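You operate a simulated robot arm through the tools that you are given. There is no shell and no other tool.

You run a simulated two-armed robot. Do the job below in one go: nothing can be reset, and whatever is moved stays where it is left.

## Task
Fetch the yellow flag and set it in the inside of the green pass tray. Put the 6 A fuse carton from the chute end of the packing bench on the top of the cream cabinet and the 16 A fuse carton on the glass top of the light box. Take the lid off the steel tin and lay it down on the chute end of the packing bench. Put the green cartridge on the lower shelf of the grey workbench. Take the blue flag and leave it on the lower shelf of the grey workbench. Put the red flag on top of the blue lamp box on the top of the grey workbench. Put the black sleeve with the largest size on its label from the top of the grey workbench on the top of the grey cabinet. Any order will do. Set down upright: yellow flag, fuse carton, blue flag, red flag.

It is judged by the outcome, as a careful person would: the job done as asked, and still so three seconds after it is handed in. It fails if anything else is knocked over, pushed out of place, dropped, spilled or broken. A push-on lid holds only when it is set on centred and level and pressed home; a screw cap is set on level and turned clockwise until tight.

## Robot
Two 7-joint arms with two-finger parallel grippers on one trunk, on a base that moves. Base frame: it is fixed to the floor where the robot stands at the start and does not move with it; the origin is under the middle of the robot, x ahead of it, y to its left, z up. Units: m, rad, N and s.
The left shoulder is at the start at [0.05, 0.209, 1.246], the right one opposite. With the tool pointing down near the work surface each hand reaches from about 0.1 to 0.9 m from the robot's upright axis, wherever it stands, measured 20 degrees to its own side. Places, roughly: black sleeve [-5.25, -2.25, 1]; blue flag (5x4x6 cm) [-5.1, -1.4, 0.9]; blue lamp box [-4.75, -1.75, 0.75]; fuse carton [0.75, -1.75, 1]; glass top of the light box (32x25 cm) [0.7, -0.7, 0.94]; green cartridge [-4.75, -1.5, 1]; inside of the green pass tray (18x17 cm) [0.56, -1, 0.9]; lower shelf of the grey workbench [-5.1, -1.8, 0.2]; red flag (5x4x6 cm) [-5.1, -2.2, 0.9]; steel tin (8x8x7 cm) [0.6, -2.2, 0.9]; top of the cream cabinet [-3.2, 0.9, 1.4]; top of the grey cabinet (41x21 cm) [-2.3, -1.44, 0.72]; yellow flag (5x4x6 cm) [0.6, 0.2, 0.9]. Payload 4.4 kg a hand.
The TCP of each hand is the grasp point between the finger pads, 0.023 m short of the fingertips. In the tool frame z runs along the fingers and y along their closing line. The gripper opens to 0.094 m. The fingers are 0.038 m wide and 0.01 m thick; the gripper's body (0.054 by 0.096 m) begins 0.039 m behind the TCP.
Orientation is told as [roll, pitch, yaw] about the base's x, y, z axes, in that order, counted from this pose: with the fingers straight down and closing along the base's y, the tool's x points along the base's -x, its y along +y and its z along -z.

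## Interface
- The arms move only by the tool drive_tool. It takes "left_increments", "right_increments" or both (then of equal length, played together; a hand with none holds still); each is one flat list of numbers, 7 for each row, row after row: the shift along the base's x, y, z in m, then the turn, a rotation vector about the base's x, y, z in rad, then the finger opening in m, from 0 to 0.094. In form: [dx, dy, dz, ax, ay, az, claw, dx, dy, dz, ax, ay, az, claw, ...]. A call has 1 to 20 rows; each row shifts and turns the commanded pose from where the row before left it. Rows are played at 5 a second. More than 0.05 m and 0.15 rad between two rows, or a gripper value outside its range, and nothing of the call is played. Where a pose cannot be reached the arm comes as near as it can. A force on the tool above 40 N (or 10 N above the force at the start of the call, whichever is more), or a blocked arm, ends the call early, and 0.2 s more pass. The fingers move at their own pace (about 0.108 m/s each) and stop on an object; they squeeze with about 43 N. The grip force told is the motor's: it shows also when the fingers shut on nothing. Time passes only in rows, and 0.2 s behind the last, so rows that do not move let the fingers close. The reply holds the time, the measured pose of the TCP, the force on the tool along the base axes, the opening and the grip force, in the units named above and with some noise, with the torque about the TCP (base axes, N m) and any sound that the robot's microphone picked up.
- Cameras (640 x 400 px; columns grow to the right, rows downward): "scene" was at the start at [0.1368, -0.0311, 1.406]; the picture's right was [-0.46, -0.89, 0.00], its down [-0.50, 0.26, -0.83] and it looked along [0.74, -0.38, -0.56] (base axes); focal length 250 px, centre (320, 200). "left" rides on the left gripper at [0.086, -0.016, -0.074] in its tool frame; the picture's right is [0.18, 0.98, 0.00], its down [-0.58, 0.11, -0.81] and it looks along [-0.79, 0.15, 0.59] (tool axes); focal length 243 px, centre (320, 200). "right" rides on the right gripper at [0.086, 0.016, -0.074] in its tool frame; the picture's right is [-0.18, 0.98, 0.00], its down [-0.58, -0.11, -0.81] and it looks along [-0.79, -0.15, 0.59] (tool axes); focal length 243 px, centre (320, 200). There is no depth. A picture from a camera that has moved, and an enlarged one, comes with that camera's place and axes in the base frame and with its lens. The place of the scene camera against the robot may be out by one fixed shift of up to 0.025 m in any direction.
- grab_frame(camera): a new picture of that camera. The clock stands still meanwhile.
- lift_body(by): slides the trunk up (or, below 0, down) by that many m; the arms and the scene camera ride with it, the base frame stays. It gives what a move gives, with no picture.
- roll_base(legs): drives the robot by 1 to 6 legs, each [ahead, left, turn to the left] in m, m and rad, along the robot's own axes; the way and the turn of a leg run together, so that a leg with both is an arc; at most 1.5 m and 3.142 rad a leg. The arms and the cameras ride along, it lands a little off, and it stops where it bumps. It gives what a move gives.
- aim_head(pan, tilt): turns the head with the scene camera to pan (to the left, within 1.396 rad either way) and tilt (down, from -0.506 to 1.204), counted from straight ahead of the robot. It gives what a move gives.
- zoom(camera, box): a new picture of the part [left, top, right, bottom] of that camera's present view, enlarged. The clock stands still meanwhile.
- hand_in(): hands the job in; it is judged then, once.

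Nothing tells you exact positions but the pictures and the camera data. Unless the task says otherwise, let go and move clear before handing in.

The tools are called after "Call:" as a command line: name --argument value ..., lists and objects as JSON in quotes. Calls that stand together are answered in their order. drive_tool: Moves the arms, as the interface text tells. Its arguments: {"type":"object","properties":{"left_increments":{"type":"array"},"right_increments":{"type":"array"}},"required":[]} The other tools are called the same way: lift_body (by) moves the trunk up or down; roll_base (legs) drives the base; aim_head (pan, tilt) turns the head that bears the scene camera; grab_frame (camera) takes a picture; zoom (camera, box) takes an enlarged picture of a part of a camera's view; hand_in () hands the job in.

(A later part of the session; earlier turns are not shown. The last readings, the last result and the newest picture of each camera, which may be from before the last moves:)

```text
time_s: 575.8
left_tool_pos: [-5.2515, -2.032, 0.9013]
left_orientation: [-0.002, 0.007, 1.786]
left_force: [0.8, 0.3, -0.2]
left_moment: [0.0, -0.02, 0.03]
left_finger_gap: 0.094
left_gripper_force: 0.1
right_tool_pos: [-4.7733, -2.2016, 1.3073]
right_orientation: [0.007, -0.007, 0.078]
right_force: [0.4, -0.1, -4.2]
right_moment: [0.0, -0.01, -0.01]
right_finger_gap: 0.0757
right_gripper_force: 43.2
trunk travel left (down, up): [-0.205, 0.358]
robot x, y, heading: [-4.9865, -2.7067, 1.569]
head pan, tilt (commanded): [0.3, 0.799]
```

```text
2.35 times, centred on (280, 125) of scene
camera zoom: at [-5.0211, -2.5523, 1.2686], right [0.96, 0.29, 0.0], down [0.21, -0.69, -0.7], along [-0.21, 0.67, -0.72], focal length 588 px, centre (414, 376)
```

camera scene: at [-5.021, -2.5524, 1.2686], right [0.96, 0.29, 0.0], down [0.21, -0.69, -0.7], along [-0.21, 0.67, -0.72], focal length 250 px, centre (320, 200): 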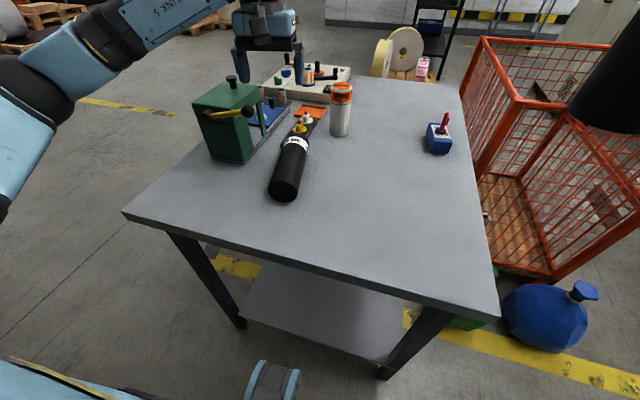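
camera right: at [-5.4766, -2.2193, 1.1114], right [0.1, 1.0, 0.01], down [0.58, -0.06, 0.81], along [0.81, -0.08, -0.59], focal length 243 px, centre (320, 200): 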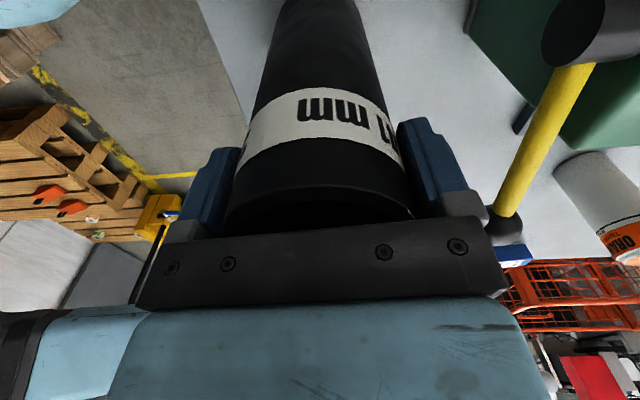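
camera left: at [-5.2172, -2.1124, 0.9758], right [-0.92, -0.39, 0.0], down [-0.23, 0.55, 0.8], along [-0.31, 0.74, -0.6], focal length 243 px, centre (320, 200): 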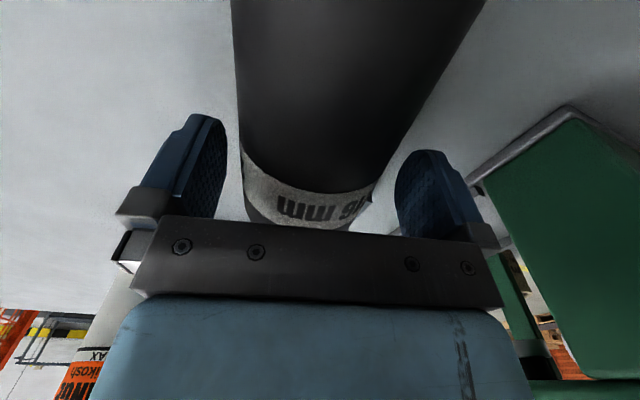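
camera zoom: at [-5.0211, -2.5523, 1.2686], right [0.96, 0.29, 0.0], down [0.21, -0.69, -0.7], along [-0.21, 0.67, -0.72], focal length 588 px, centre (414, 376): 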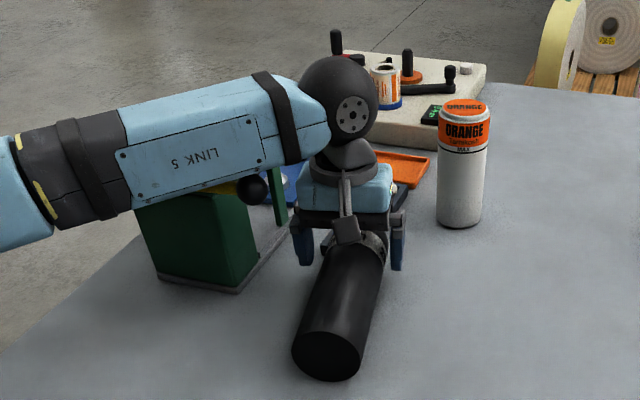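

The sleeve is between the fingers. The forearm is close above the green press, so I only go 5 mm lower, close, and lift.

Call:
drive_tool --left_increments '[0, 0, -0.005, 0, 0, 0, 0.094, 0, 0, 0, 0, 0, 0, 0.0, 0, 0, 0, 0, 0, 0, 0.0, 0, 0, 0, 0, 0, 0, 0.0, 0, 0, 0, 0, 0, 0, 0.0]'

Call:
drive_tool --left_increments '[0, 0, 0.004, 0, 0, 0, 0, 0, 0, 0.006, 0, 0, 0, 0, 0, 0, 0.008, 0, 0, 0, 0, 0, 0, 0.01, 0, 0, 0, 0, 0, 0, 0, 0, 0, 0, 0]'

Call:
zoom --camera "scene" --box '[190, 40, 370, 210]'

Call:
grab_frame --camera "left"

```text
time_s: 577.0
left_tool_pos: [-5.2518, -2.0316, 0.8955]
left_orientation: [-0.003, 0.007, 1.787]
left_force: [0.9, 0.1, 0.5]
left_moment: [-0.1, -0.02, 0.26]
left_finger_gap: 0.0676
left_gripper_force: 42.7
right_tool_pos: [-4.774, -2.202, 1.3074]
right_orientation: [0.007, -0.008, 0.077]
right_force: [-0.1, 0.0, -4.0]
right_moment: [0.02, 0.02, 0.0]
right_finger_gap: 0.0759
right_gripper_force: 42.9
trunk travel left (down, up): [-0.205, 0.358]
robot x, y, heading: [-4.9898, -2.7109, 1.569]
head pan, tilt (commanded): [0.3, 0.799]
```

```text
time_s: 578.2
left_tool_pos: [-5.252, -2.0309, 0.9216]
left_orientation: [-0.003, 0.008, 1.786]
left_force: [2.0, 0.1, -4.4]
left_moment: [0.25, 0.02, 0.29]
left_finger_gap: 0.0676
left_gripper_force: 43.0
right_tool_pos: [-4.7743, -2.201, 1.3068]
right_orientation: [0.005, -0.007, 0.076]
right_force: [1.2, 0.2, -4.5]
right_moment: [0.03, 0.02, 0.01]
right_finger_gap: 0.0759
right_gripper_force: 42.9
trunk travel left (down, up): [-0.205, 0.358]
robot x, y, heading: [-4.9857, -2.7082, 1.569]
head pan, tilt (commanded): [0.3, 0.799]
```

```text
2.35 times, centred on (280, 125) of scene
camera zoom: at [-5.0213, -2.5519, 1.2686], right [0.96, 0.29, 0.0], down [0.21, -0.69, -0.7], along [-0.21, 0.67, -0.72], focal length 588 px, centre (414, 376)
```

zoom: 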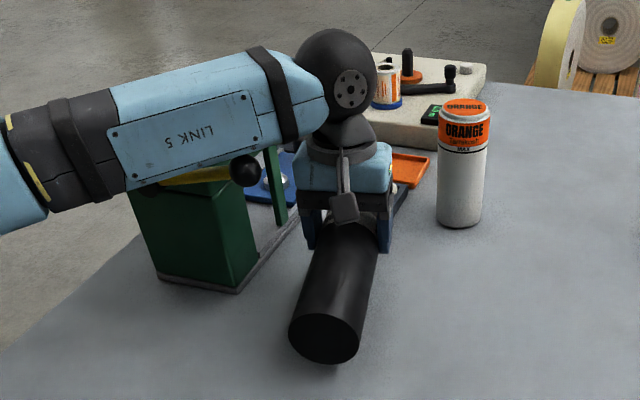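

```text
taken
camera left: at [-5.2176, -2.1117, 0.9977], right [-0.92, -0.39, 0.0], down [-0.23, 0.55, 0.8], along [-0.31, 0.74, -0.6], focal length 243 px, centre (320, 200)
```

left: 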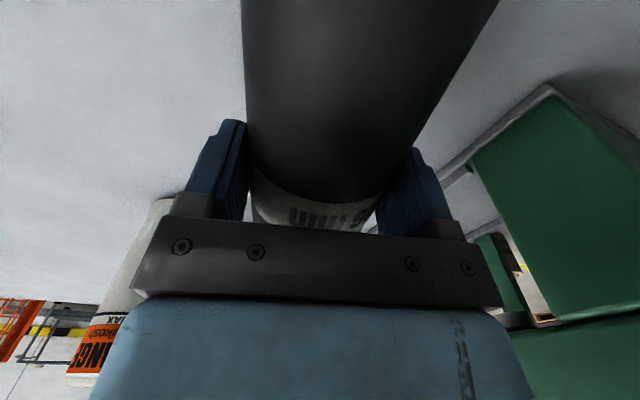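

The sleeve is gripped near its label end. I lift it, shifting away from the press's lever ball, before turning it upright.

Call:
drive_tool --left_increments '[0.008, 0, 0.01, 0, 0, 0, 0, 0.012, 0, 0.012, 0, 0, 0, 0, 0.012, 0, 0.012, 0, 0, 0, 0, 0.012, -0.004, 0.012, 0, 0, 0, 0, 0.012, -0.008, 0.014, 0, 0, 0, 0, 0.012, -0.008, 0.016, 0, 0, 0, 0, 0.012, -0.008, 0.016, 0, 0, 0, 0, 0.004, -0.008, 0.016, 0, 0, 0, 0, 0, -0.008, 0.016, 0, 0, 0, 0, 0, -0.008, 0.016, 0, 0, 0, 0, 0, -0.008, 0.016, 0, 0, 0, 0, 0, -0.006, 0.012, 0, 0, 0, 0, 0, -0.004, 0.006, 0, 0, 0, 0, 0, 0, 0, 0, 0, 0, 0]'

Call:
grab_frame --camera "scene"

Call:
grab_frame --camera "left"

```text
time_s: 581.2
left_tool_pos: [-5.1678, -2.1015, 1.0966]
left_orientation: [-0.001, 0.01, 1.786]
left_force: [0.2, 0.1, -4.5]
left_moment: [0.26, 0.04, 0.0]
left_finger_gap: 0.0671
left_gripper_force: 42.5
right_tool_pos: [-4.7747, -2.1997, 1.3072]
right_orientation: [0.005, -0.007, 0.076]
right_force: [-0.6, -0.2, -5.7]
right_moment: [0.01, 0.03, -0.02]
right_finger_gap: 0.0757
right_gripper_force: 42.9
trunk travel left (down, up): [-0.205, 0.358]
robot x, y, heading: [-4.9875, -2.7054, 1.57]
head pan, tilt (commanded): [0.3, 0.799]
```

```text
taken
camera scene: at [-5.0213, -2.5518, 1.2685], right [0.96, 0.29, 0.0], down [0.21, -0.69, -0.7], along [-0.21, 0.67, -0.72], focal length 250 px, centre (320, 200)
```

scene: 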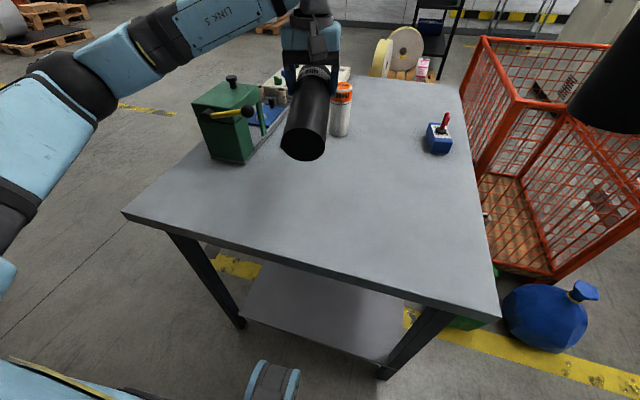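

```text
taken
camera left: at [-5.1343, -2.1816, 1.1729], right [-0.92, -0.39, 0.0], down [-0.23, 0.55, 0.8], along [-0.31, 0.74, -0.6], focal length 243 px, centre (320, 200)
```

left: 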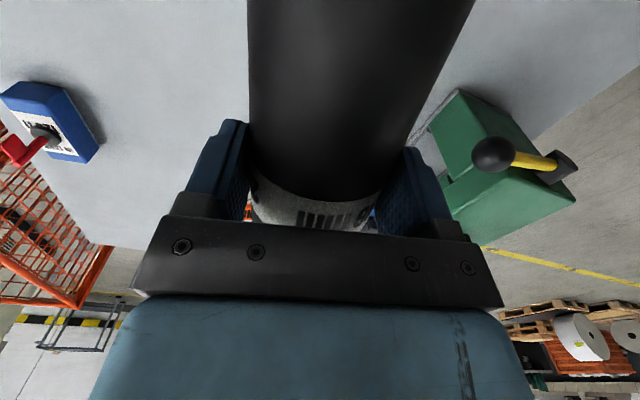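

It hangs level in the grip. I now rotate it towards upright, first halfway.

Call:
drive_tool --left_increments '[0, 0, 0.005, 0.06, 0.0131, 0, 0, 0, 0, 0.005, 0.1, 0.0219, 0, 0, 0, 0, 0.005, 0.12, 0.0262, 0, 0, 0, 0, 0, 0.12, 0.0262, 0, 0, 0, 0, 0, 0.12, 0.0262, 0, 0, 0, 0, 0, 0.12, 0.0262, 0, 0, 0, 0, 0, 0.12, 0.0262, 0, 0, 0, 0, 0, 0, 0, 0, 0]'

Call:
grab_frame --camera "scene"

```text
time_s: 583.0
left_tool_pos: [-5.1676, -2.1008, 1.1116]
left_orientation: [-0.003, -0.771, 1.785]
left_force: [0.2, 0.3, -4.6]
left_moment: [0.1, 0.0, 0.0]
left_finger_gap: 0.0677
left_gripper_force: 43.1
right_tool_pos: [-4.7748, -2.2004, 1.3069]
right_orientation: [0.005, -0.006, 0.077]
right_force: [0.2, -0.2, -4.3]
right_moment: [0.0, 0.01, -0.04]
right_finger_gap: 0.0757
right_gripper_force: 43.3
trunk travel left (down, up): [-0.205, 0.358]
robot x, y, heading: [-4.9872, -2.7076, 1.572]
head pan, tilt (commanded): [0.3, 0.799]
```

```text
taken
camera scene: at [-5.0213, -2.5517, 1.2685], right [0.96, 0.29, 0.0], down [0.21, -0.69, -0.7], along [-0.21, 0.67, -0.72], focal length 250 px, centre (320, 200)
```

scene: 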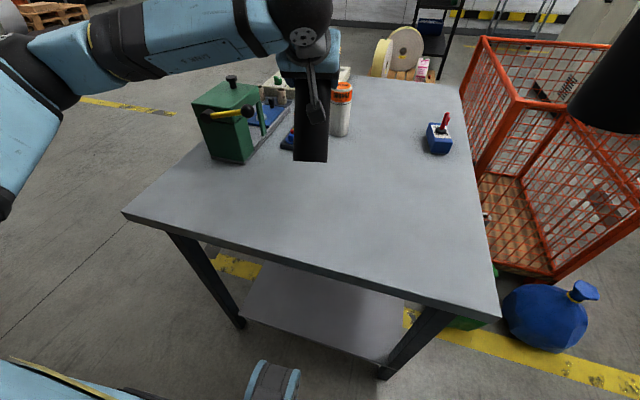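

Call:
drive_tool --left_increments '[0, 0, 0, 0.117, 0.0256, 0, 0, 0, 0, 0, 0.117, 0.0256, 0, 0, 0, 0, 0, 0.117, 0.0256, 0, 0, 0, 0, 0, 0.117, 0.0256, 0, 0, 0, 0, 0, 0.117, 0.0256, 0, 0, 0, 0, 0, 0.117, 0.0256, 0, 0, 0, 0, 0, 0.078, 0.017, 0, 0, 0, 0, 0, 0, 0, 0, 0]'

Call:
grab_frame --camera "scene"

Call:
zoom --camera "scene" --box '[200, 20, 420, 240]'

Call:
grab_frame --camera "left"

```text
time_s: 584.8
left_tool_pos: [-5.1689, -2.1012, 1.1101]
left_orientation: [-0.056, -1.568, 1.843]
left_force: [0.0, 0.5, -4.9]
left_moment: [-0.08, -0.03, 0.03]
left_finger_gap: 0.0674
left_gripper_force: 43.1
right_tool_pos: [-4.7757, -2.201, 1.308]
right_orientation: [0.006, -0.006, 0.076]
right_force: [-0.4, 0.0, -4.9]
right_moment: [0.04, 0.01, 0.01]
right_finger_gap: 0.0757
right_gripper_force: 43.4
trunk travel left (down, up): [-0.205, 0.358]
robot x, y, heading: [-4.9872, -2.7046, 1.577]
head pan, tilt (commanded): [0.3, 0.799]
```

```text
taken
camera scene: at [-5.0221, -2.5517, 1.2685], right [0.96, 0.3, 0.0], down [0.21, -0.69, -0.7], along [-0.21, 0.67, -0.72], focal length 250 px, centre (320, 200)
```

scene: 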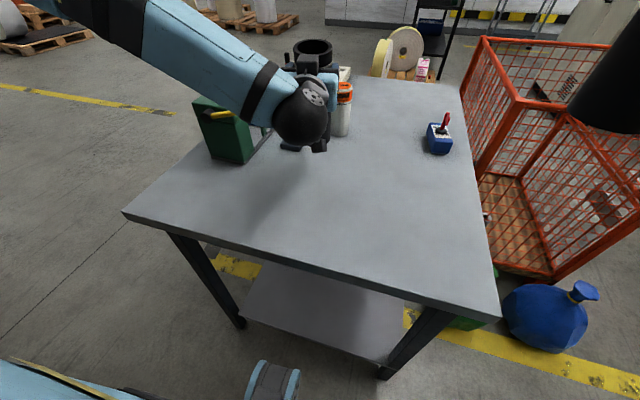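

```text
1.82 times, centred on (310, 130) of scene
camera zoom: at [-5.0221, -2.5517, 1.2685], right [0.96, 0.3, 0.0], down [0.21, -0.69, -0.7], along [-0.21, 0.67, -0.72], focal length 455 px, centre (338, 327)
```

zoom: 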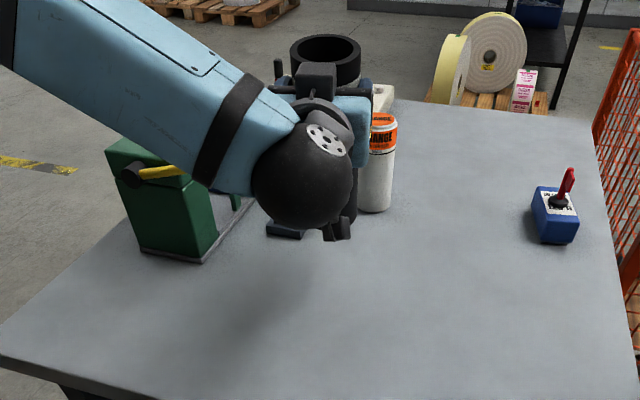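

```text
taken
camera left: at [-5.1369, -2.1709, 1.0251], right [-0.96, -0.21, -0.18], down [0.06, -0.81, 0.58], along [-0.27, 0.55, 0.79], focal length 243 px, centre (320, 200)
```

left: 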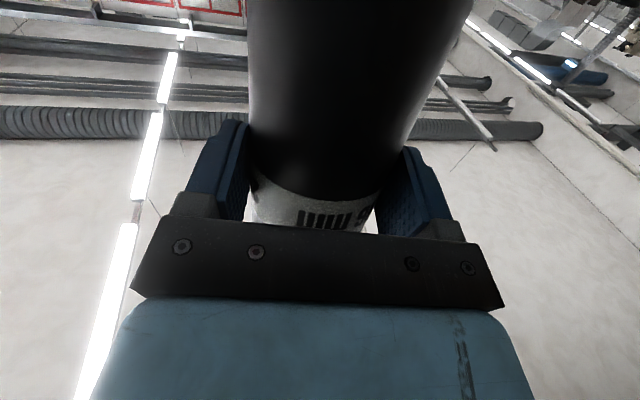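

The sleeve is upright in the hand. I bring it back over its original place, about (−5.21, −2.23), and lower it.

Call:
drive_tool --left_increments '[-0.004, -0.01, 0, 0, 0, 0, 0, -0.006, -0.018, 0, 0, 0, 0, 0, -0.006, -0.02, 0, 0, 0, 0, 0, -0.006, -0.02, 0, 0, 0, 0, 0, -0.006, -0.02, 0, 0, 0, 0, 0, -0.006, -0.02, 0, 0, 0, 0, 0, -0.004, -0.018, -0.005, 0, 0, 0, 0, -0.003, -0.01, -0.012, 0, 0, 0, 0, 0, -0.004, -0.016, 0, 0, 0, 0, 0, 0, -0.018, 0, 0, 0, 0, 0, 0, -0.018, 0, 0, 0, 0, 0, 0, -0.01, 0, 0, 0, 0, 0, 0, 0, 0, 0, 0, 0]'

Call:
grab_frame --camera "scene"

Call:
zoom --camera "scene" --box '[160, 60, 380, 280]'

```text
time_s: 587.6
left_tool_pos: [-5.2019, -2.2292, 1.0322]
left_orientation: [0.038, -1.566, 1.749]
left_force: [-0.7, -0.3, -4.1]
left_moment: [-0.1, -0.03, 0.0]
left_finger_gap: 0.0674
left_gripper_force: 42.6
left hand out of reach, approached as far as the arm can: row 7, 8
right_tool_pos: [-4.7736, -2.2011, 1.3071]
right_orientation: [0.007, -0.006, 0.078]
right_force: [0.0, -0.9, -4.9]
right_moment: [-0.04, -0.01, 0.0]
right_finger_gap: 0.0758
right_gripper_force: 42.7
trunk travel left (down, up): [-0.205, 0.358]
robot x, y, heading: [-4.9888, -2.7081, 1.573]
head pan, tilt (commanded): [0.3, 0.799]
```

```text
taken
camera scene: at [-5.0213, -2.5521, 1.2686], right [0.96, 0.29, 0.0], down [0.21, -0.69, -0.7], along [-0.21, 0.67, -0.72], focal length 250 px, centre (320, 200)
```

scene: 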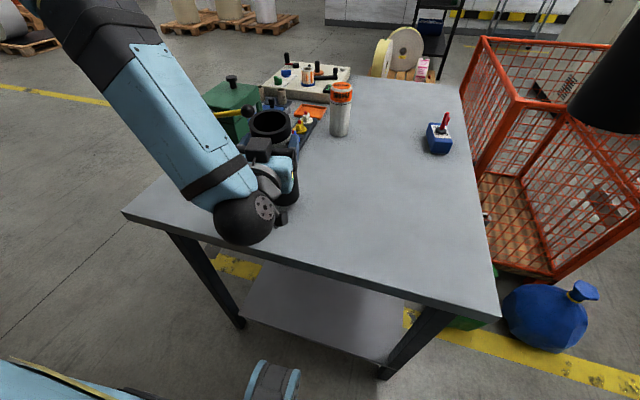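

```text
1.82 times, centred on (270, 170) of scene
camera zoom: at [-5.0213, -2.5521, 1.2686], right [0.96, 0.29, 0.0], down [0.21, -0.69, -0.7], along [-0.21, 0.67, -0.72], focal length 455 px, centre (411, 254)
```

zoom: 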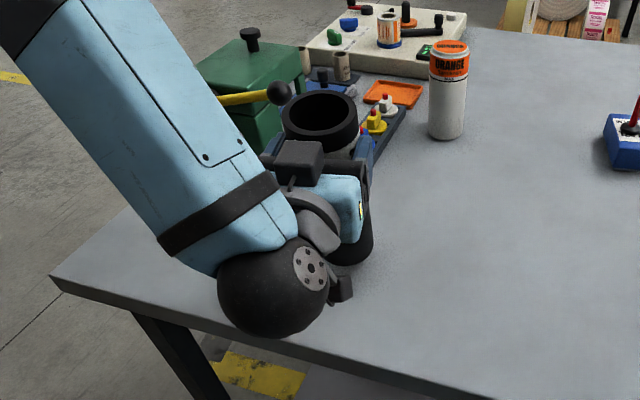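

The arm can't come closer to the body; I let the base back off 1.4 cm to line the sleeve up with its old spot.

Call:
roll_base --legs '[[-0.014, 0.007, 0]]'

Call:
drive_tool --left_increments '[0, 0, -0.008, 0, 0, 0, 0, 0, 0, -0.008, 0, 0, 0, 0, 0, 0, 0, 0, 0, 0, 0]'

Call:
drive_tool --left_increments '[0, 0, -0.004, 0, 0, 0, 0, 0, 0, -0.004, 0, 0, 0, 0, 0, 0, 0, 0, 0, 0, 0]'

```text
time_s: 588.3
left_tool_pos: [-5.2096, -2.2425, 1.0319]
left_orientation: [0.174, -1.565, 1.613]
left_force: [-0.1, -0.2, -4.1]
left_moment: [-0.14, -0.02, -0.01]
left_finger_gap: 0.0674
left_gripper_force: 42.4
right_tool_pos: [-4.7806, -2.2139, 1.3064]
right_orientation: [0.003, -0.008, 0.078]
right_force: [0.5, 0.2, -4.1]
right_moment: [0.01, 0.02, 0.0]
right_finger_gap: 0.0757
right_gripper_force: 43.0
trunk travel left (down, up): [-0.205, 0.358]
robot x, y, heading: [-4.9965, -2.7187, 1.568]
head pan, tilt (commanded): [0.3, 0.799]
```

```text
time_s: 589.1
left_tool_pos: [-5.2054, -2.2433, 1.0166]
left_orientation: [0.101, -1.566, 1.686]
left_force: [0.2, -0.5, -4.0]
left_moment: [-0.1, -0.03, -0.03]
left_finger_gap: 0.0673
left_gripper_force: 43.0
left hand out of reach, approached as far as the arm can: row 2
right_tool_pos: [-4.7808, -2.2151, 1.3066]
right_orientation: [0.006, -0.007, 0.077]
right_force: [0.2, 0.3, -4.4]
right_moment: [0.01, 0.0, -0.02]
right_finger_gap: 0.0757
right_gripper_force: 43.2
trunk travel left (down, up): [-0.205, 0.358]
robot x, y, heading: [-4.9966, -2.7197, 1.57]
head pan, tilt (commanded): [0.3, 0.799]
```

```text
time_s: 589.9
left_tool_pos: [-5.2024, -2.2442, 1.0111]
left_orientation: [0.026, -1.564, 1.764]
left_force: [0.3, 0.0, -3.8]
left_moment: [-0.13, -0.03, -0.02]
left_finger_gap: 0.0673
left_gripper_force: 42.8
left hand out of reach, approached as far as the arm can: row 2
right_tool_pos: [-4.7815, -2.2155, 1.3069]
right_orientation: [0.005, -0.008, 0.077]
right_force: [-0.5, -0.3, -4.2]
right_moment: [0.01, 0.01, 0.04]
right_finger_gap: 0.0759
right_gripper_force: 43.4
trunk travel left (down, up): [-0.205, 0.358]
robot x, y, heading: [-4.9964, -2.7177, 1.567]
head pan, tilt (commanded): [0.3, 0.799]
```

The arm is at its limit downwards here, so I lower with the trunk instead, in small steps.

Call:
lift_body --by -0.007

Call:
lift_body --by -0.004

Call:
zoom --camera "scene" --box '[160, 60, 380, 280]'

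```text
time_s: 590.5
left_tool_pos: [-5.2017, -2.2455, 1.009]
left_orientation: [-2.62, -1.566, -1.871]
left_force: [-2.1, 3.6, 35.5]
left_moment: [0.57, 0.6, 0.2]
left_finger_gap: 0.0674
left_gripper_force: 42.9
right_tool_pos: [-4.7797, -2.2183, 1.3008]
right_orientation: [0.009, -0.007, 0.076]
right_force: [0.0, 0.1, -4.2]
right_moment: [0.0, 0.0, -0.02]
right_finger_gap: 0.0755
right_gripper_force: 43.2
trunk travel left (down, up): [-0.198, 0.365]
robot x, y, heading: [-4.9923, -2.7207, 1.57]
head pan, tilt (commanded): [0.3, 0.799]
```

```text
time_s: 591.0
left_tool_pos: [-5.2007, -2.2447, 1.0036]
left_orientation: [-1.402, -1.57, -3.091]
left_force: [4.3, 6.6, 38.3]
left_moment: [0.99, -0.7, -0.02]
left_finger_gap: 0.0669
left_gripper_force: 43.1
right_tool_pos: [-4.779, -2.2179, 1.2966]
right_orientation: [0.009, -0.006, 0.075]
right_force: [0.2, -0.2, -4.3]
right_moment: [-0.01, 0.01, 0.01]
right_finger_gap: 0.0757
right_gripper_force: 42.9
trunk travel left (down, up): [-0.194, 0.369]
robot x, y, heading: [-4.9949, -2.7226, 1.567]
head pan, tilt (commanded): [0.3, 0.799]
```

```text
1.82 times, centred on (270, 170) of scene
camera zoom: at [-5.0262, -2.5682, 1.2582], right [0.96, 0.29, 0.0], down [0.21, -0.68, -0.7], along [-0.21, 0.67, -0.72], focal length 455 px, centre (411, 254)
```

zoom: 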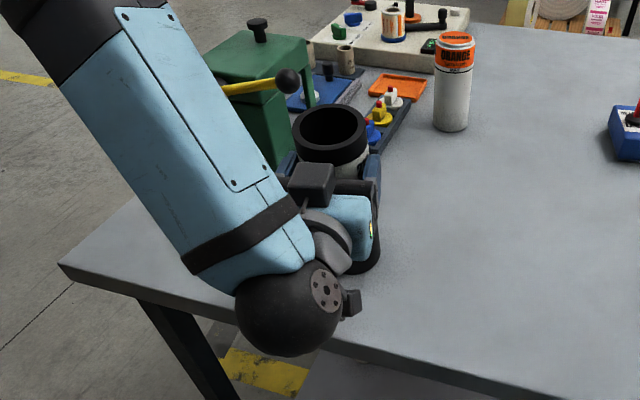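

It rests on the bench. I relieve the pressure a little, open the fingers, and check the sleeve stands before backing off along the finger direction.

Call:
lift_body --by 0.003

Call:
drive_tool --left_increments '[0, 0, 0, 0, 0, 0, 0.075, 0, 0, 0, 0, 0, 0, 0.085, 0, 0, 0, 0, 0, 0, 0.094, 0, 0, 0, 0, 0, 0, 0.094]'

Call:
zoom --camera "scene" --box '[160, 60, 380, 280]'

Call:
grab_frame --camera "left"

```text
time_s: 591.5
left_tool_pos: [-5.2008, -2.2452, 1.0037]
left_orientation: [0.285, -1.561, 1.508]
left_force: [6.9, 3.3, 17.0]
left_moment: [0.5, -1.09, -0.02]
left_finger_gap: 0.0667
left_gripper_force: 42.6
right_tool_pos: [-4.7795, -2.2159, 1.2989]
right_orientation: [0.007, -0.006, 0.077]
right_force: [0.5, -0.2, -3.8]
right_moment: [0.05, 0.02, 0.02]
right_finger_gap: 0.0758
right_gripper_force: 43.2
trunk travel left (down, up): [-0.197, 0.366]
robot x, y, heading: [-4.9937, -2.72, 1.569]
head pan, tilt (commanded): [0.3, 0.799]
```

```text
time_s: 592.5
left_tool_pos: [-5.2021, -2.2445, 1.0035]
left_orientation: [0.098, -1.564, 1.692]
left_force: [-0.4, 0.5, 0.4]
left_moment: [-0.02, 0.01, -0.01]
left_finger_gap: 0.094
left_gripper_force: 0.0
right_tool_pos: [-4.7805, -2.2152, 1.2986]
right_orientation: [0.006, -0.007, 0.077]
right_force: [0.3, -0.4, -4.6]
right_moment: [-0.02, 0.03, -0.02]
right_finger_gap: 0.0757
right_gripper_force: 42.8
trunk travel left (down, up): [-0.197, 0.366]
robot x, y, heading: [-4.9964, -2.7183, 1.568]
head pan, tilt (commanded): [0.3, 0.799]
```

```text
1.82 times, centred on (270, 170) of scene
camera zoom: at [-5.0279, -2.5659, 1.2606], right [0.96, 0.29, 0.0], down [0.21, -0.69, -0.7], along [-0.21, 0.67, -0.72], focal length 455 px, centre (411, 254)
```

zoom: 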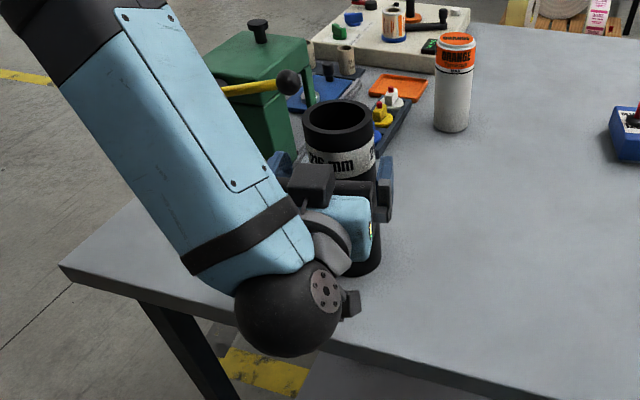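

```text
taken
camera left: at [-5.17, -2.3135, 0.918], right [-0.96, -0.22, -0.18], down [0.07, -0.81, 0.59], along [-0.27, 0.55, 0.79], focal length 243 px, centre (320, 200)
```

left: 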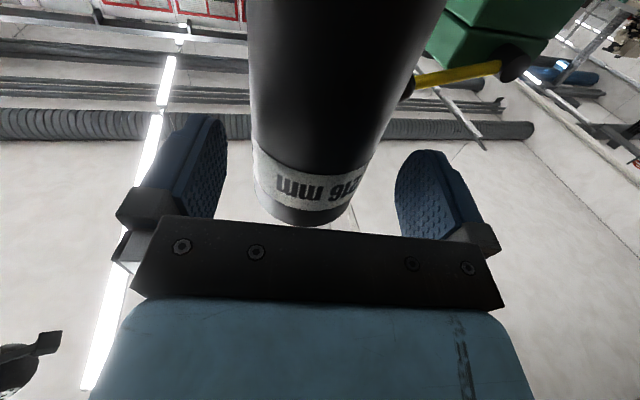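

The 216 mm sleeve stands upright again, free between the fingers. I back the base off along the finger direction.

Call:
roll_base --legs '[[-0.098, -0.0214, 0]]'

Call:
zoom --camera "scene" --box '[160, 60, 380, 280]'

Call:
grab_frame --camera "left"

```text
time_s: 593.7
left_tool_pos: [-5.1807, -2.3411, 1.0027]
left_orientation: [0.085, -1.565, 1.705]
left_force: [0.3, 0.1, -0.3]
left_moment: [0.01, 0.0, -0.02]
left_finger_gap: 0.0939
left_gripper_force: 0.1
right_tool_pos: [-4.7588, -2.3142, 1.2999]
right_orientation: [0.007, -0.005, 0.075]
right_force: [0.2, -0.2, -4.8]
right_moment: [0.02, 0.0, 0.03]
right_finger_gap: 0.0759
right_gripper_force: 42.9
trunk travel left (down, up): [-0.197, 0.366]
robot x, y, heading: [-4.9739, -2.8184, 1.563]
head pan, tilt (commanded): [0.3, 0.799]
```

```text
1.82 times, centred on (270, 170) of scene
camera zoom: at [-5.0068, -2.6635, 1.2607], right [0.96, 0.29, 0.0], down [0.21, -0.69, -0.7], along [-0.21, 0.67, -0.72], focal length 455 px, centre (411, 254)
```

zoom: 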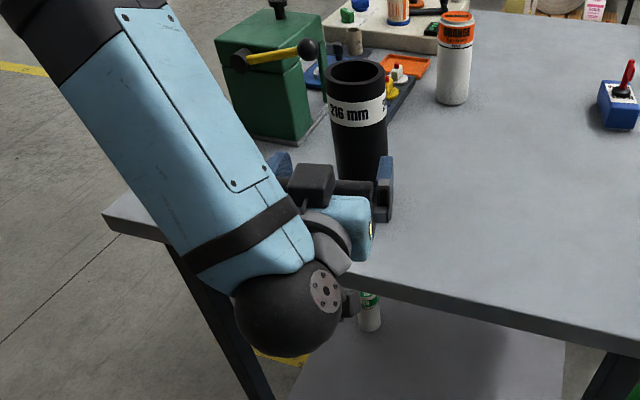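

```text
taken
camera left: at [-5.1487, -2.4109, 0.9181], right [-0.96, -0.22, -0.18], down [0.07, -0.81, 0.59], along [-0.27, 0.55, 0.79], focal length 243 px, centre (320, 200)
```

left: 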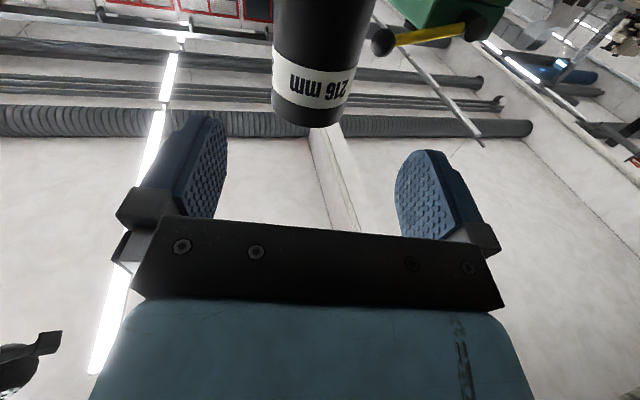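

It stands clear. I raise the left hand, turn it back to pointing down, and then measure where the sleeve stands compared with its original spot (−5.206, −2.231).

Call:
drive_tool --left_increments '[0, 0, 0.03, 0, 0, 0, 0.094, 0, 0, 0.04, 0, 0, 0, 0.094, 0, 0, 0.045, 0, 0, 0, 0.094, 0, 0, 0.045, 0, 0, 0, 0.094, 0, 0, 0.045, 0, 0, 0, 0.094, 0, 0, 0.02, -0.1, -0.0219, 0, 0.094, 0, 0, 0, -0.14, -0.0306, 0, 0.094, 0, 0, 0, -0.14, -0.0306, 0, 0.094, 0, 0, 0, -0.14, -0.0306, 0, 0.094, 0, 0, 0, -0.14, -0.0306, 0, 0.094, 0, 0, 0, -0.14, -0.0306, 0, 0.094, 0, 0, 0, -0.14, -0.0306, 0, 0.094, 0, 0, 0, -0.14, -0.0306, 0, 0.094, 0, 0, 0, -0.14, -0.0306, 0, 0.094, 0, 0, 0, -0.14, -0.0306, 0, 0.094, 0, 0, 0, -0.14, -0.0306, 0, 0.094, 0, 0, 0, -0.034, -0.0075, 0, 0.094, 0, 0, 0, 0, 0, 0, 0.094]'

Call:
grab_frame --camera "left"

Call:
grab_frame --camera "scene"

```text
time_s: 597.5
left_tool_pos: [-5.1794, -2.3373, 1.2282]
left_orientation: [0.006, 0.007, 1.785]
left_force: [-0.2, -0.5, 0.6]
left_moment: [0.02, -0.03, -0.02]
left_finger_gap: 0.094
left_gripper_force: 0.1
left hand out of reach, approached as far as the arm can: row 3
right_tool_pos: [-4.7593, -2.3115, 1.2991]
right_orientation: [0.004, -0.009, 0.074]
right_force: [0.1, -0.5, -4.7]
right_moment: [-0.01, 0.02, 0.04]
right_finger_gap: 0.0756
right_gripper_force: 43.1
trunk travel left (down, up): [-0.197, 0.366]
robot x, y, heading: [-4.9757, -2.8187, 1.568]
head pan, tilt (commanded): [0.3, 0.799]
```

```text
taken
camera left: at [-5.145, -2.4177, 1.3038], right [-0.92, -0.39, 0.01], down [-0.23, 0.55, 0.8], along [-0.32, 0.74, -0.6], focal length 243 px, centre (320, 200)
```

left: 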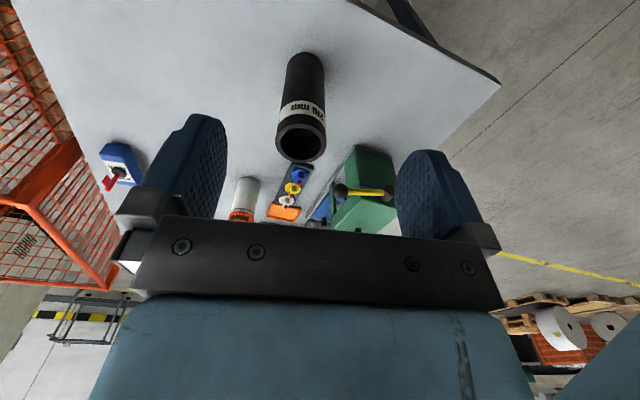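

```text
taken
camera scene: at [-5.0069, -2.663, 1.2606], right [0.96, 0.29, 0.0], down [0.21, -0.69, -0.7], along [-0.21, 0.67, -0.72], focal length 250 px, centre (320, 200)
```

scene: 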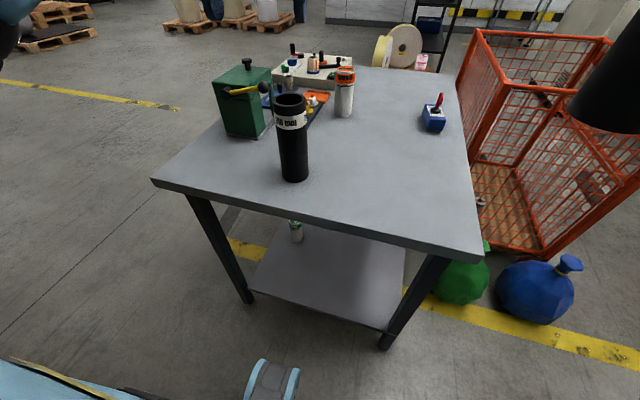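

The sleeve stands at about (−5.204, −2.209), 2 cm north of where it was. I pick it from above and set it back those 2 cm.

Call:
drive_tool --left_increments '[-0.006, 0.03, -0.02, 0, 0, 0, 0.094, -0.006, 0.035, -0.03, 0, 0, 0, 0.094, -0.006, 0.035, -0.03, 0, 0, 0, 0.094, -0.0056, 0.028, -0.03, 0, 0, 0, 0.094, 0, 0, -0.02, 0, 0, 0, 0.094, 0, 0, 0, 0, 0, 0, 0.094]'

Call:
grab_frame --camera "left"

```text
time_s: 598.9
left_tool_pos: [-5.2018, -2.2107, 1.0978]
left_orientation: [0.005, 0.006, 1.787]
left_force: [-0.9, 0.2, -1.2]
left_moment: [0.02, -0.01, -0.01]
left_finger_gap: 0.094
left_gripper_force: 0.0
right_tool_pos: [-4.7595, -2.3127, 1.2979]
right_orientation: [0.006, -0.007, 0.074]
right_force: [0.5, -0.6, -4.2]
right_moment: [-0.02, 0.02, 0.01]
right_finger_gap: 0.0758
right_gripper_force: 43.4
trunk travel left (down, up): [-0.197, 0.366]
robot x, y, heading: [-4.9732, -2.8218, 1.57]
head pan, tilt (commanded): [0.3, 0.799]
```

```text
taken
camera left: at [-5.1681, -2.2904, 1.1732], right [-0.92, -0.39, 0.01], down [-0.23, 0.55, 0.8], along [-0.32, 0.74, -0.59], focal length 243 px, centre (320, 200)
```

left: 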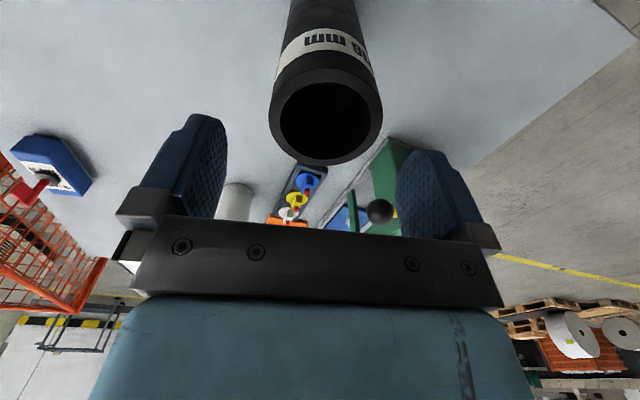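

Call:
drive_tool --left_increments '[-0.0036, -0.0015, -0.02, 0, 0, 0, 0.094, 0, 0, -0.025, 0, 0, 0, 0.094, 0, 0, -0.022, 0, 0, 0, 0.094, 0, 0, -0.014, 0, 0, 0, 0.094, 0, 0, 0, 0, 0, 0, 0.094, 0, 0, 0, 0, 0, 0, 0, 0, 0, 0, 0, 0, 0, 0, 0, 0, 0, 0, 0, 0, 0]'

Call:
drive_tool --left_increments '[0, 0, 0.003, 0, 0, 0, 0, 0, 0, 0.004, 0, 0, 0, 0, 0, 0, 0.003, 0, 0, 0, 0, 0, -0.005, 0, 0, 0, 0, 0, 0, -0.005, 0, 0, 0, 0, 0, 0, -0.005, 0, 0, 0, 0, 0, 0, -0.004, 0, 0, 0, 0, 0, 0, 0, 0, 0, 0, 0, 0]'

Call:
zoom --camera "scene" --box '[200, 40, 380, 220]'

```text
time_s: 600.7
left_tool_pos: [-5.2061, -2.2102, 1.0182]
left_orientation: [0.006, 0.007, 1.787]
left_force: [1.4, -1.1, 0.1]
left_moment: [0.01, -0.3, -0.03]
left_finger_gap: 0.0679
left_gripper_force: 42.9
right_tool_pos: [-4.7586, -2.3125, 1.3]
right_orientation: [0.005, -0.007, 0.076]
right_force: [0.2, 0.1, -4.1]
right_moment: [-0.01, 0.0, -0.01]
right_finger_gap: 0.0757
right_gripper_force: 42.9
trunk travel left (down, up): [-0.197, 0.366]
robot x, y, heading: [-4.9743, -2.8159, 1.57]
head pan, tilt (commanded): [0.3, 0.799]
```

```text
time_s: 602.5
left_tool_pos: [-5.2067, -2.2304, 1.0273]
left_orientation: [0.005, 0.006, 1.786]
left_force: [-0.4, -0.2, -3.9]
left_moment: [0.0, 0.03, -0.01]
left_finger_gap: 0.0679
left_gripper_force: 43.6
right_tool_pos: [-4.7597, -2.3113, 1.2997]
right_orientation: [0.004, -0.006, 0.077]
right_force: [0.0, 0.9, -5.4]
right_moment: [0.01, 0.01, -0.01]
right_finger_gap: 0.0757
right_gripper_force: 42.8
trunk travel left (down, up): [-0.197, 0.366]
robot x, y, heading: [-4.9739, -2.8183, 1.571]
head pan, tilt (commanded): [0.3, 0.799]
```

```text
2.22 times, centred on (290, 130) of scene
camera zoom: at [-5.007, -2.6627, 1.2605], right [0.96, 0.29, 0.0], down [0.21, -0.69, -0.7], along [-0.2, 0.67, -0.72], focal length 556 px, centre (387, 356)
```

zoom: 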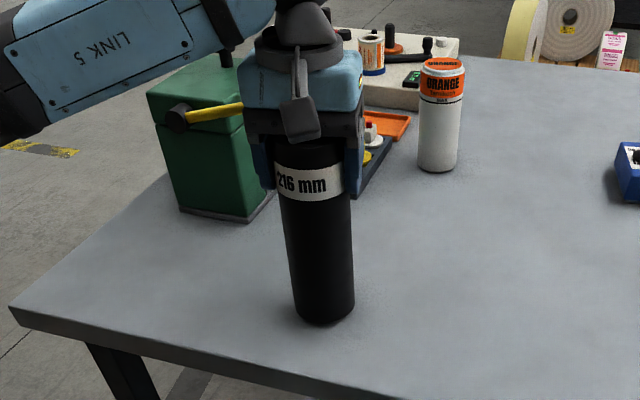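

Call:
drive_tool --left_increments '[0, 0, -0.004, 0, 0, 0, 0, 0, 0, -0.004, 0, 0, 0, 0, 0, 0, -0.0015, 0, 0, 0, 0, 0, 0, 0, 0, 0, 0, 0]'

Call:
drive_tool --left_increments '[0, 0, -0.0015, 0, 0, 0, 0, 0, 0, 0, 0, 0, 0, 0]'

```text
time_s: 603.5
left_tool_pos: [-5.2066, -2.2305, 1.0175]
left_orientation: [0.005, 0.004, 1.786]
left_force: [0.7, -0.9, -4.3]
left_moment: [-0.01, 0.0, 0.02]
left_finger_gap: 0.0678
left_gripper_force: 42.8
right_tool_pos: [-4.7594, -2.3124, 1.2984]
right_orientation: [0.006, -0.009, 0.075]
right_force: [0.6, -0.5, -4.5]
right_moment: [-0.01, 0.01, 0.01]
right_finger_gap: 0.0757
right_gripper_force: 42.6
trunk travel left (down, up): [-0.197, 0.366]
robot x, y, heading: [-4.9742, -2.816, 1.569]
head pan, tilt (commanded): [0.3, 0.799]
```

```text
time_s: 604.1
left_tool_pos: [-5.2077, -2.2306, 1.0177]
left_orientation: [0.003, 0.004, 1.785]
left_force: [-0.6, 2.0, 3.9]
left_moment: [0.32, -0.21, 0.06]
left_finger_gap: 0.0676
left_gripper_force: 43.3
right_tool_pos: [-4.7587, -2.3123, 1.2993]
right_orientation: [0.008, -0.008, 0.076]
right_force: [0.1, 0.0, -3.7]
right_moment: [0.0, 0.01, 0.02]
right_finger_gap: 0.0756
right_gripper_force: 42.9
trunk travel left (down, up): [-0.197, 0.366]
robot x, y, heading: [-4.9736, -2.8164, 1.569]
head pan, tilt (commanded): [0.3, 0.799]
```

It is down (light contact). I open and rise straight up.

Call:
drive_tool --left_increments '[0, 0, 0, 0, 0, 0, 0.094, 0, 0, 0, 0, 0, 0, 0.094, 0, 0, 0, 0, 0, 0, 0.094, 0, 0, 0.015, 0, 0, 0, 0.094, 0, 0, 0.025, 0, 0, 0, 0.094, 0, 0, 0.035, 0, 0, 0, 0.094, 0, 0, 0.04, 0, 0, 0, 0.094, 0, 0, 0.045, 0, 0, 0, 0.094, 0, 0, 0.045, 0, 0, 0, 0.094, 0, -0.04, 0.02, 0, 0, -0.05, 0.094, 0, -0.04, 0, 0, 0, -0.05, 0.094, 0, -0.04, 0, 0, 0, -0.05, 0.094, 0, 0, 0, 0, 0, -0.06, 0.094]'

Call:
grab_frame --camera "scene"

Call:
zoom --camera "scene" --box '[180, 40, 480, 220]'

Call:
grab_frame --camera "left"

```text
time_s: 606.9
left_tool_pos: [-5.2086, -2.349, 1.2403]
left_orientation: [0.005, 0.004, 1.576]
left_force: [-0.4, -0.3, -0.2]
left_moment: [-0.04, -0.01, 0.0]
left_finger_gap: 0.094
left_gripper_force: 0.1
right_tool_pos: [-4.7575, -2.3127, 1.2985]
right_orientation: [0.005, -0.007, 0.075]
right_force: [-0.2, 0.9, -5.0]
right_moment: [0.01, -0.03, 0.01]
right_finger_gap: 0.0759
right_gripper_force: 43.1
trunk travel left (down, up): [-0.197, 0.366]
robot x, y, heading: [-4.9722, -2.8193, 1.564]
head pan, tilt (commanded): [0.3, 0.799]
```

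```text
taken
camera scene: at [-5.0067, -2.6625, 1.2605], right [0.96, 0.29, 0.0], down [0.21, -0.69, -0.7], along [-0.21, 0.67, -0.72], focal length 250 px, centre (320, 200)
```

scene: 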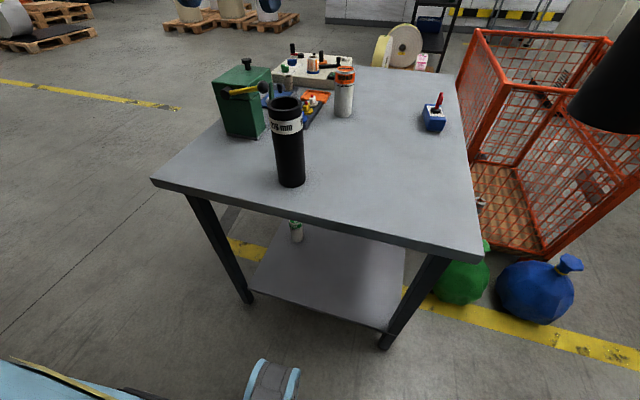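

```text
2.13 times, centred on (330, 130) of scene
camera zoom: at [-5.0067, -2.6625, 1.2605], right [0.96, 0.29, 0.0], down [0.21, -0.69, -0.7], along [-0.21, 0.67, -0.72], focal length 534 px, centre (299, 349)
```

zoom: 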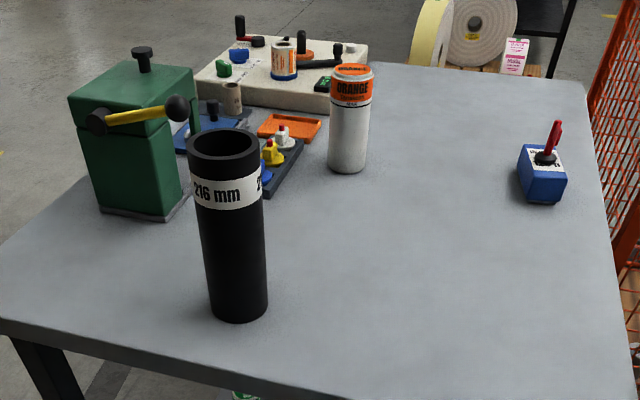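

```text
taken
camera left: at [-5.1906, -2.4346, 1.316], right [-0.98, -0.19, 0.01], down [-0.11, 0.59, 0.8], along [-0.15, 0.79, -0.6], focal length 243 px, centre (320, 200)
```

left: 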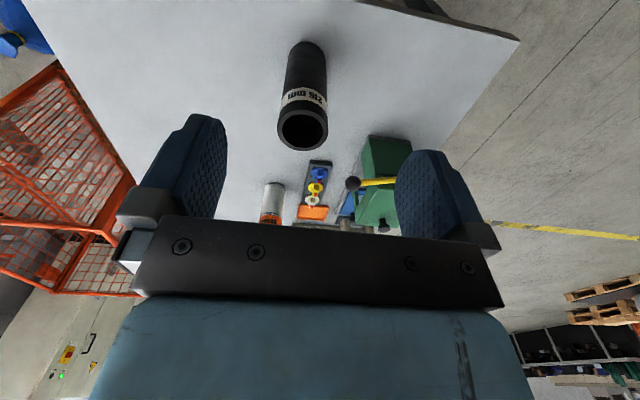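

Everything on the bench is back in order. Now the grey cabinet with the 241 mm sleeve: I drive back along the corridor to its south side and look.

Call:
roll_base --legs '[[0.1, 0, 0], [0, -0.55, 0], [0.3, -0.2, 0], [0, -0.7, 0], [0, -0.5, 0]]'

Call:
aim_head --pan -0.7 --tilt 0.45

Call:
grab_frame --camera "scene"

```text
time_s: 625.5
left_tool_pos: [-3.2778, -1.9447, 1.2411]
left_orientation: [0.006, 0.004, 1.595]
left_force: [-1.3, 0.5, 0.3]
left_moment: [-0.03, 0.01, 0.01]
left_finger_gap: 0.0941
left_gripper_force: 0.1
right_tool_pos: [-2.8295, -1.8992, 1.2991]
right_orientation: [0.006, -0.006, 0.091]
right_force: [-0.5, 0.4, -4.2]
right_moment: [-0.01, 0.03, 0.0]
right_finger_gap: 0.0754
right_gripper_force: 43.3
trunk travel left (down, up): [-0.197, 0.366]
robot x, y, heading: [-3.0362, -2.4109, 1.585]
head pan, tilt (commanded): [0.3, 0.799]
```

```text
time_s: 626.8
left_tool_pos: [-3.2775, -1.9441, 1.2399]
left_orientation: [0.007, 0.004, 1.594]
left_force: [-0.1, 0.6, -1.0]
left_moment: [0.0, 0.04, 0.01]
left_finger_gap: 0.094
left_gripper_force: 0.0
right_tool_pos: [-2.8303, -1.9003, 1.2991]
right_orientation: [0.005, -0.007, 0.092]
right_force: [0.4, 0.3, -4.5]
right_moment: [-0.03, 0.04, -0.05]
right_finger_gap: 0.0758
right_gripper_force: 43.0
trunk travel left (down, up): [-0.197, 0.366]
robot x, y, heading: [-3.0344, -2.4104, 1.59]
head pan, tilt (commanded): [-0.7, 0.45]
```

```text
taken
camera scene: at [-2.988, -2.2601, 1.291], right [0.78, -0.63, 0.0], down [-0.28, -0.34, -0.9], along [0.57, 0.7, -0.44], focal length 250 px, centre (320, 200)
```

scene: 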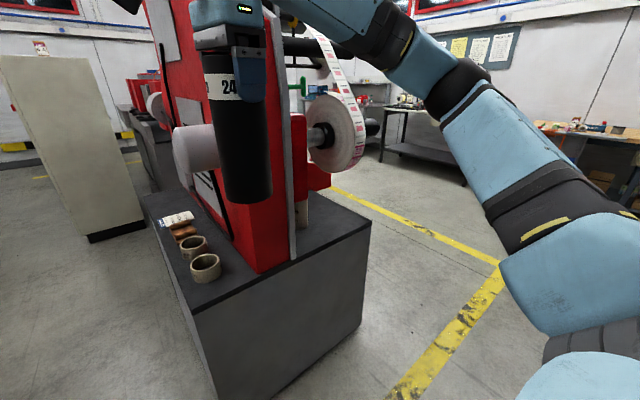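

I see the cabinet from the south-west: a red plate stands on it, with a label reel on its east side. I move further right to view the free part of its top from the south-east.

Call:
roll_base --legs '[[0, -0.75, -0.015]]'

Call:
aim_head --pan -0.1 --tilt 0.55

Call:
grab_frame --camera "scene"

Call:
zoom --camera "scene" --box '[180, 60, 460, 260]'

Call:
grab_frame --camera "left"

```text
time_s: 633.7
left_tool_pos: [-2.5268, -1.9347, 1.2401]
left_orientation: [0.004, 0.004, 1.58]
left_force: [-0.1, -0.5, 0.1]
left_moment: [0.0, 0.0, 0.02]
left_finger_gap: 0.0943
left_gripper_force: 0.0
right_tool_pos: [-2.0785, -1.896, 1.2997]
right_orientation: [0.005, -0.007, 0.079]
right_force: [-0.3, 0.5, -4.5]
right_moment: [0.03, 0.03, -0.01]
right_finger_gap: 0.0755
right_gripper_force: 42.7
trunk travel left (down, up): [-0.197, 0.366]
robot x, y, heading: [-2.2934, -2.4044, 1.574]
head pan, tilt (commanded): [-0.7, 0.45]
```

```text
time_s: 634.7
left_tool_pos: [-2.5271, -1.9358, 1.2402]
left_orientation: [0.005, 0.006, 1.58]
left_force: [0.3, 0.5, -0.5]
left_moment: [0.01, 0.02, 0.02]
left_finger_gap: 0.094
left_gripper_force: 0.1
right_tool_pos: [-2.0789, -1.8969, 1.2993]
right_orientation: [0.005, -0.007, 0.079]
right_force: [-0.1, -0.3, -4.5]
right_moment: [-0.02, 0.0, -0.02]
right_finger_gap: 0.0756
right_gripper_force: 43.4
trunk travel left (down, up): [-0.197, 0.366]
robot x, y, heading: [-2.2919, -2.4043, 1.574]
head pan, tilt (commanded): [-0.099, 0.55]
```

```text
taken
camera scene: at [-2.2926, -2.2356, 1.282], right [1.0, -0.1, 0.0], down [-0.05, -0.52, -0.85], along [0.08, 0.85, -0.52], focal length 250 px, centre (320, 200)
```

scene: 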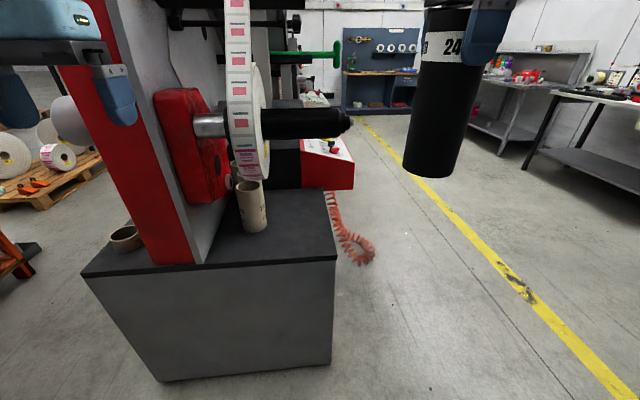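

```text
2.00 times, centred on (320, 160) of scene
camera zoom: at [-2.2926, -2.2356, 1.282], right [1.0, -0.1, 0.0], down [-0.05, -0.52, -0.85], along [0.08, 0.85, -0.52], focal length 500 px, centre (320, 280)
```

zoom: 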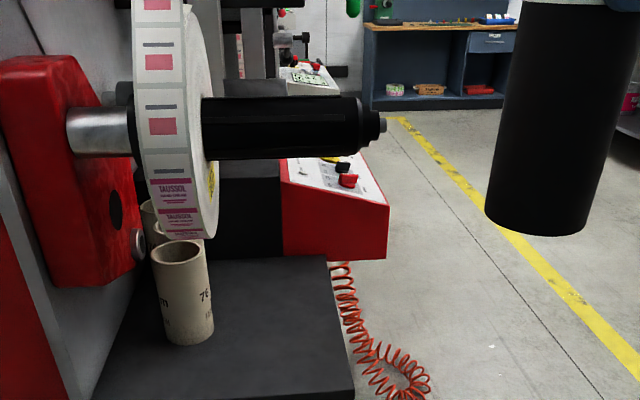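

```text
taken
camera left: at [-2.5102, -2.0203, 1.3163], right [-0.98, -0.19, 0.01], down [-0.11, 0.58, 0.8], along [-0.16, 0.79, -0.59], focal length 243 px, centre (320, 200)
```

left: 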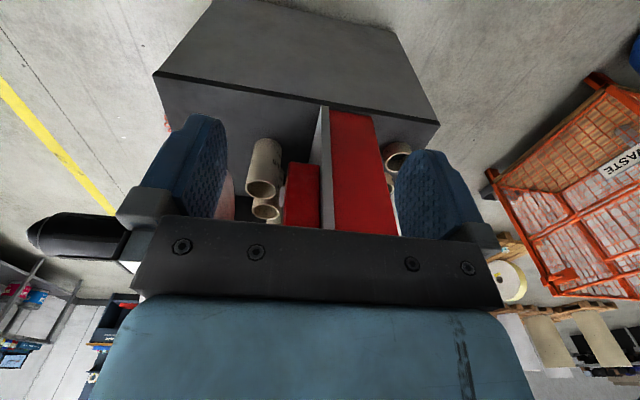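

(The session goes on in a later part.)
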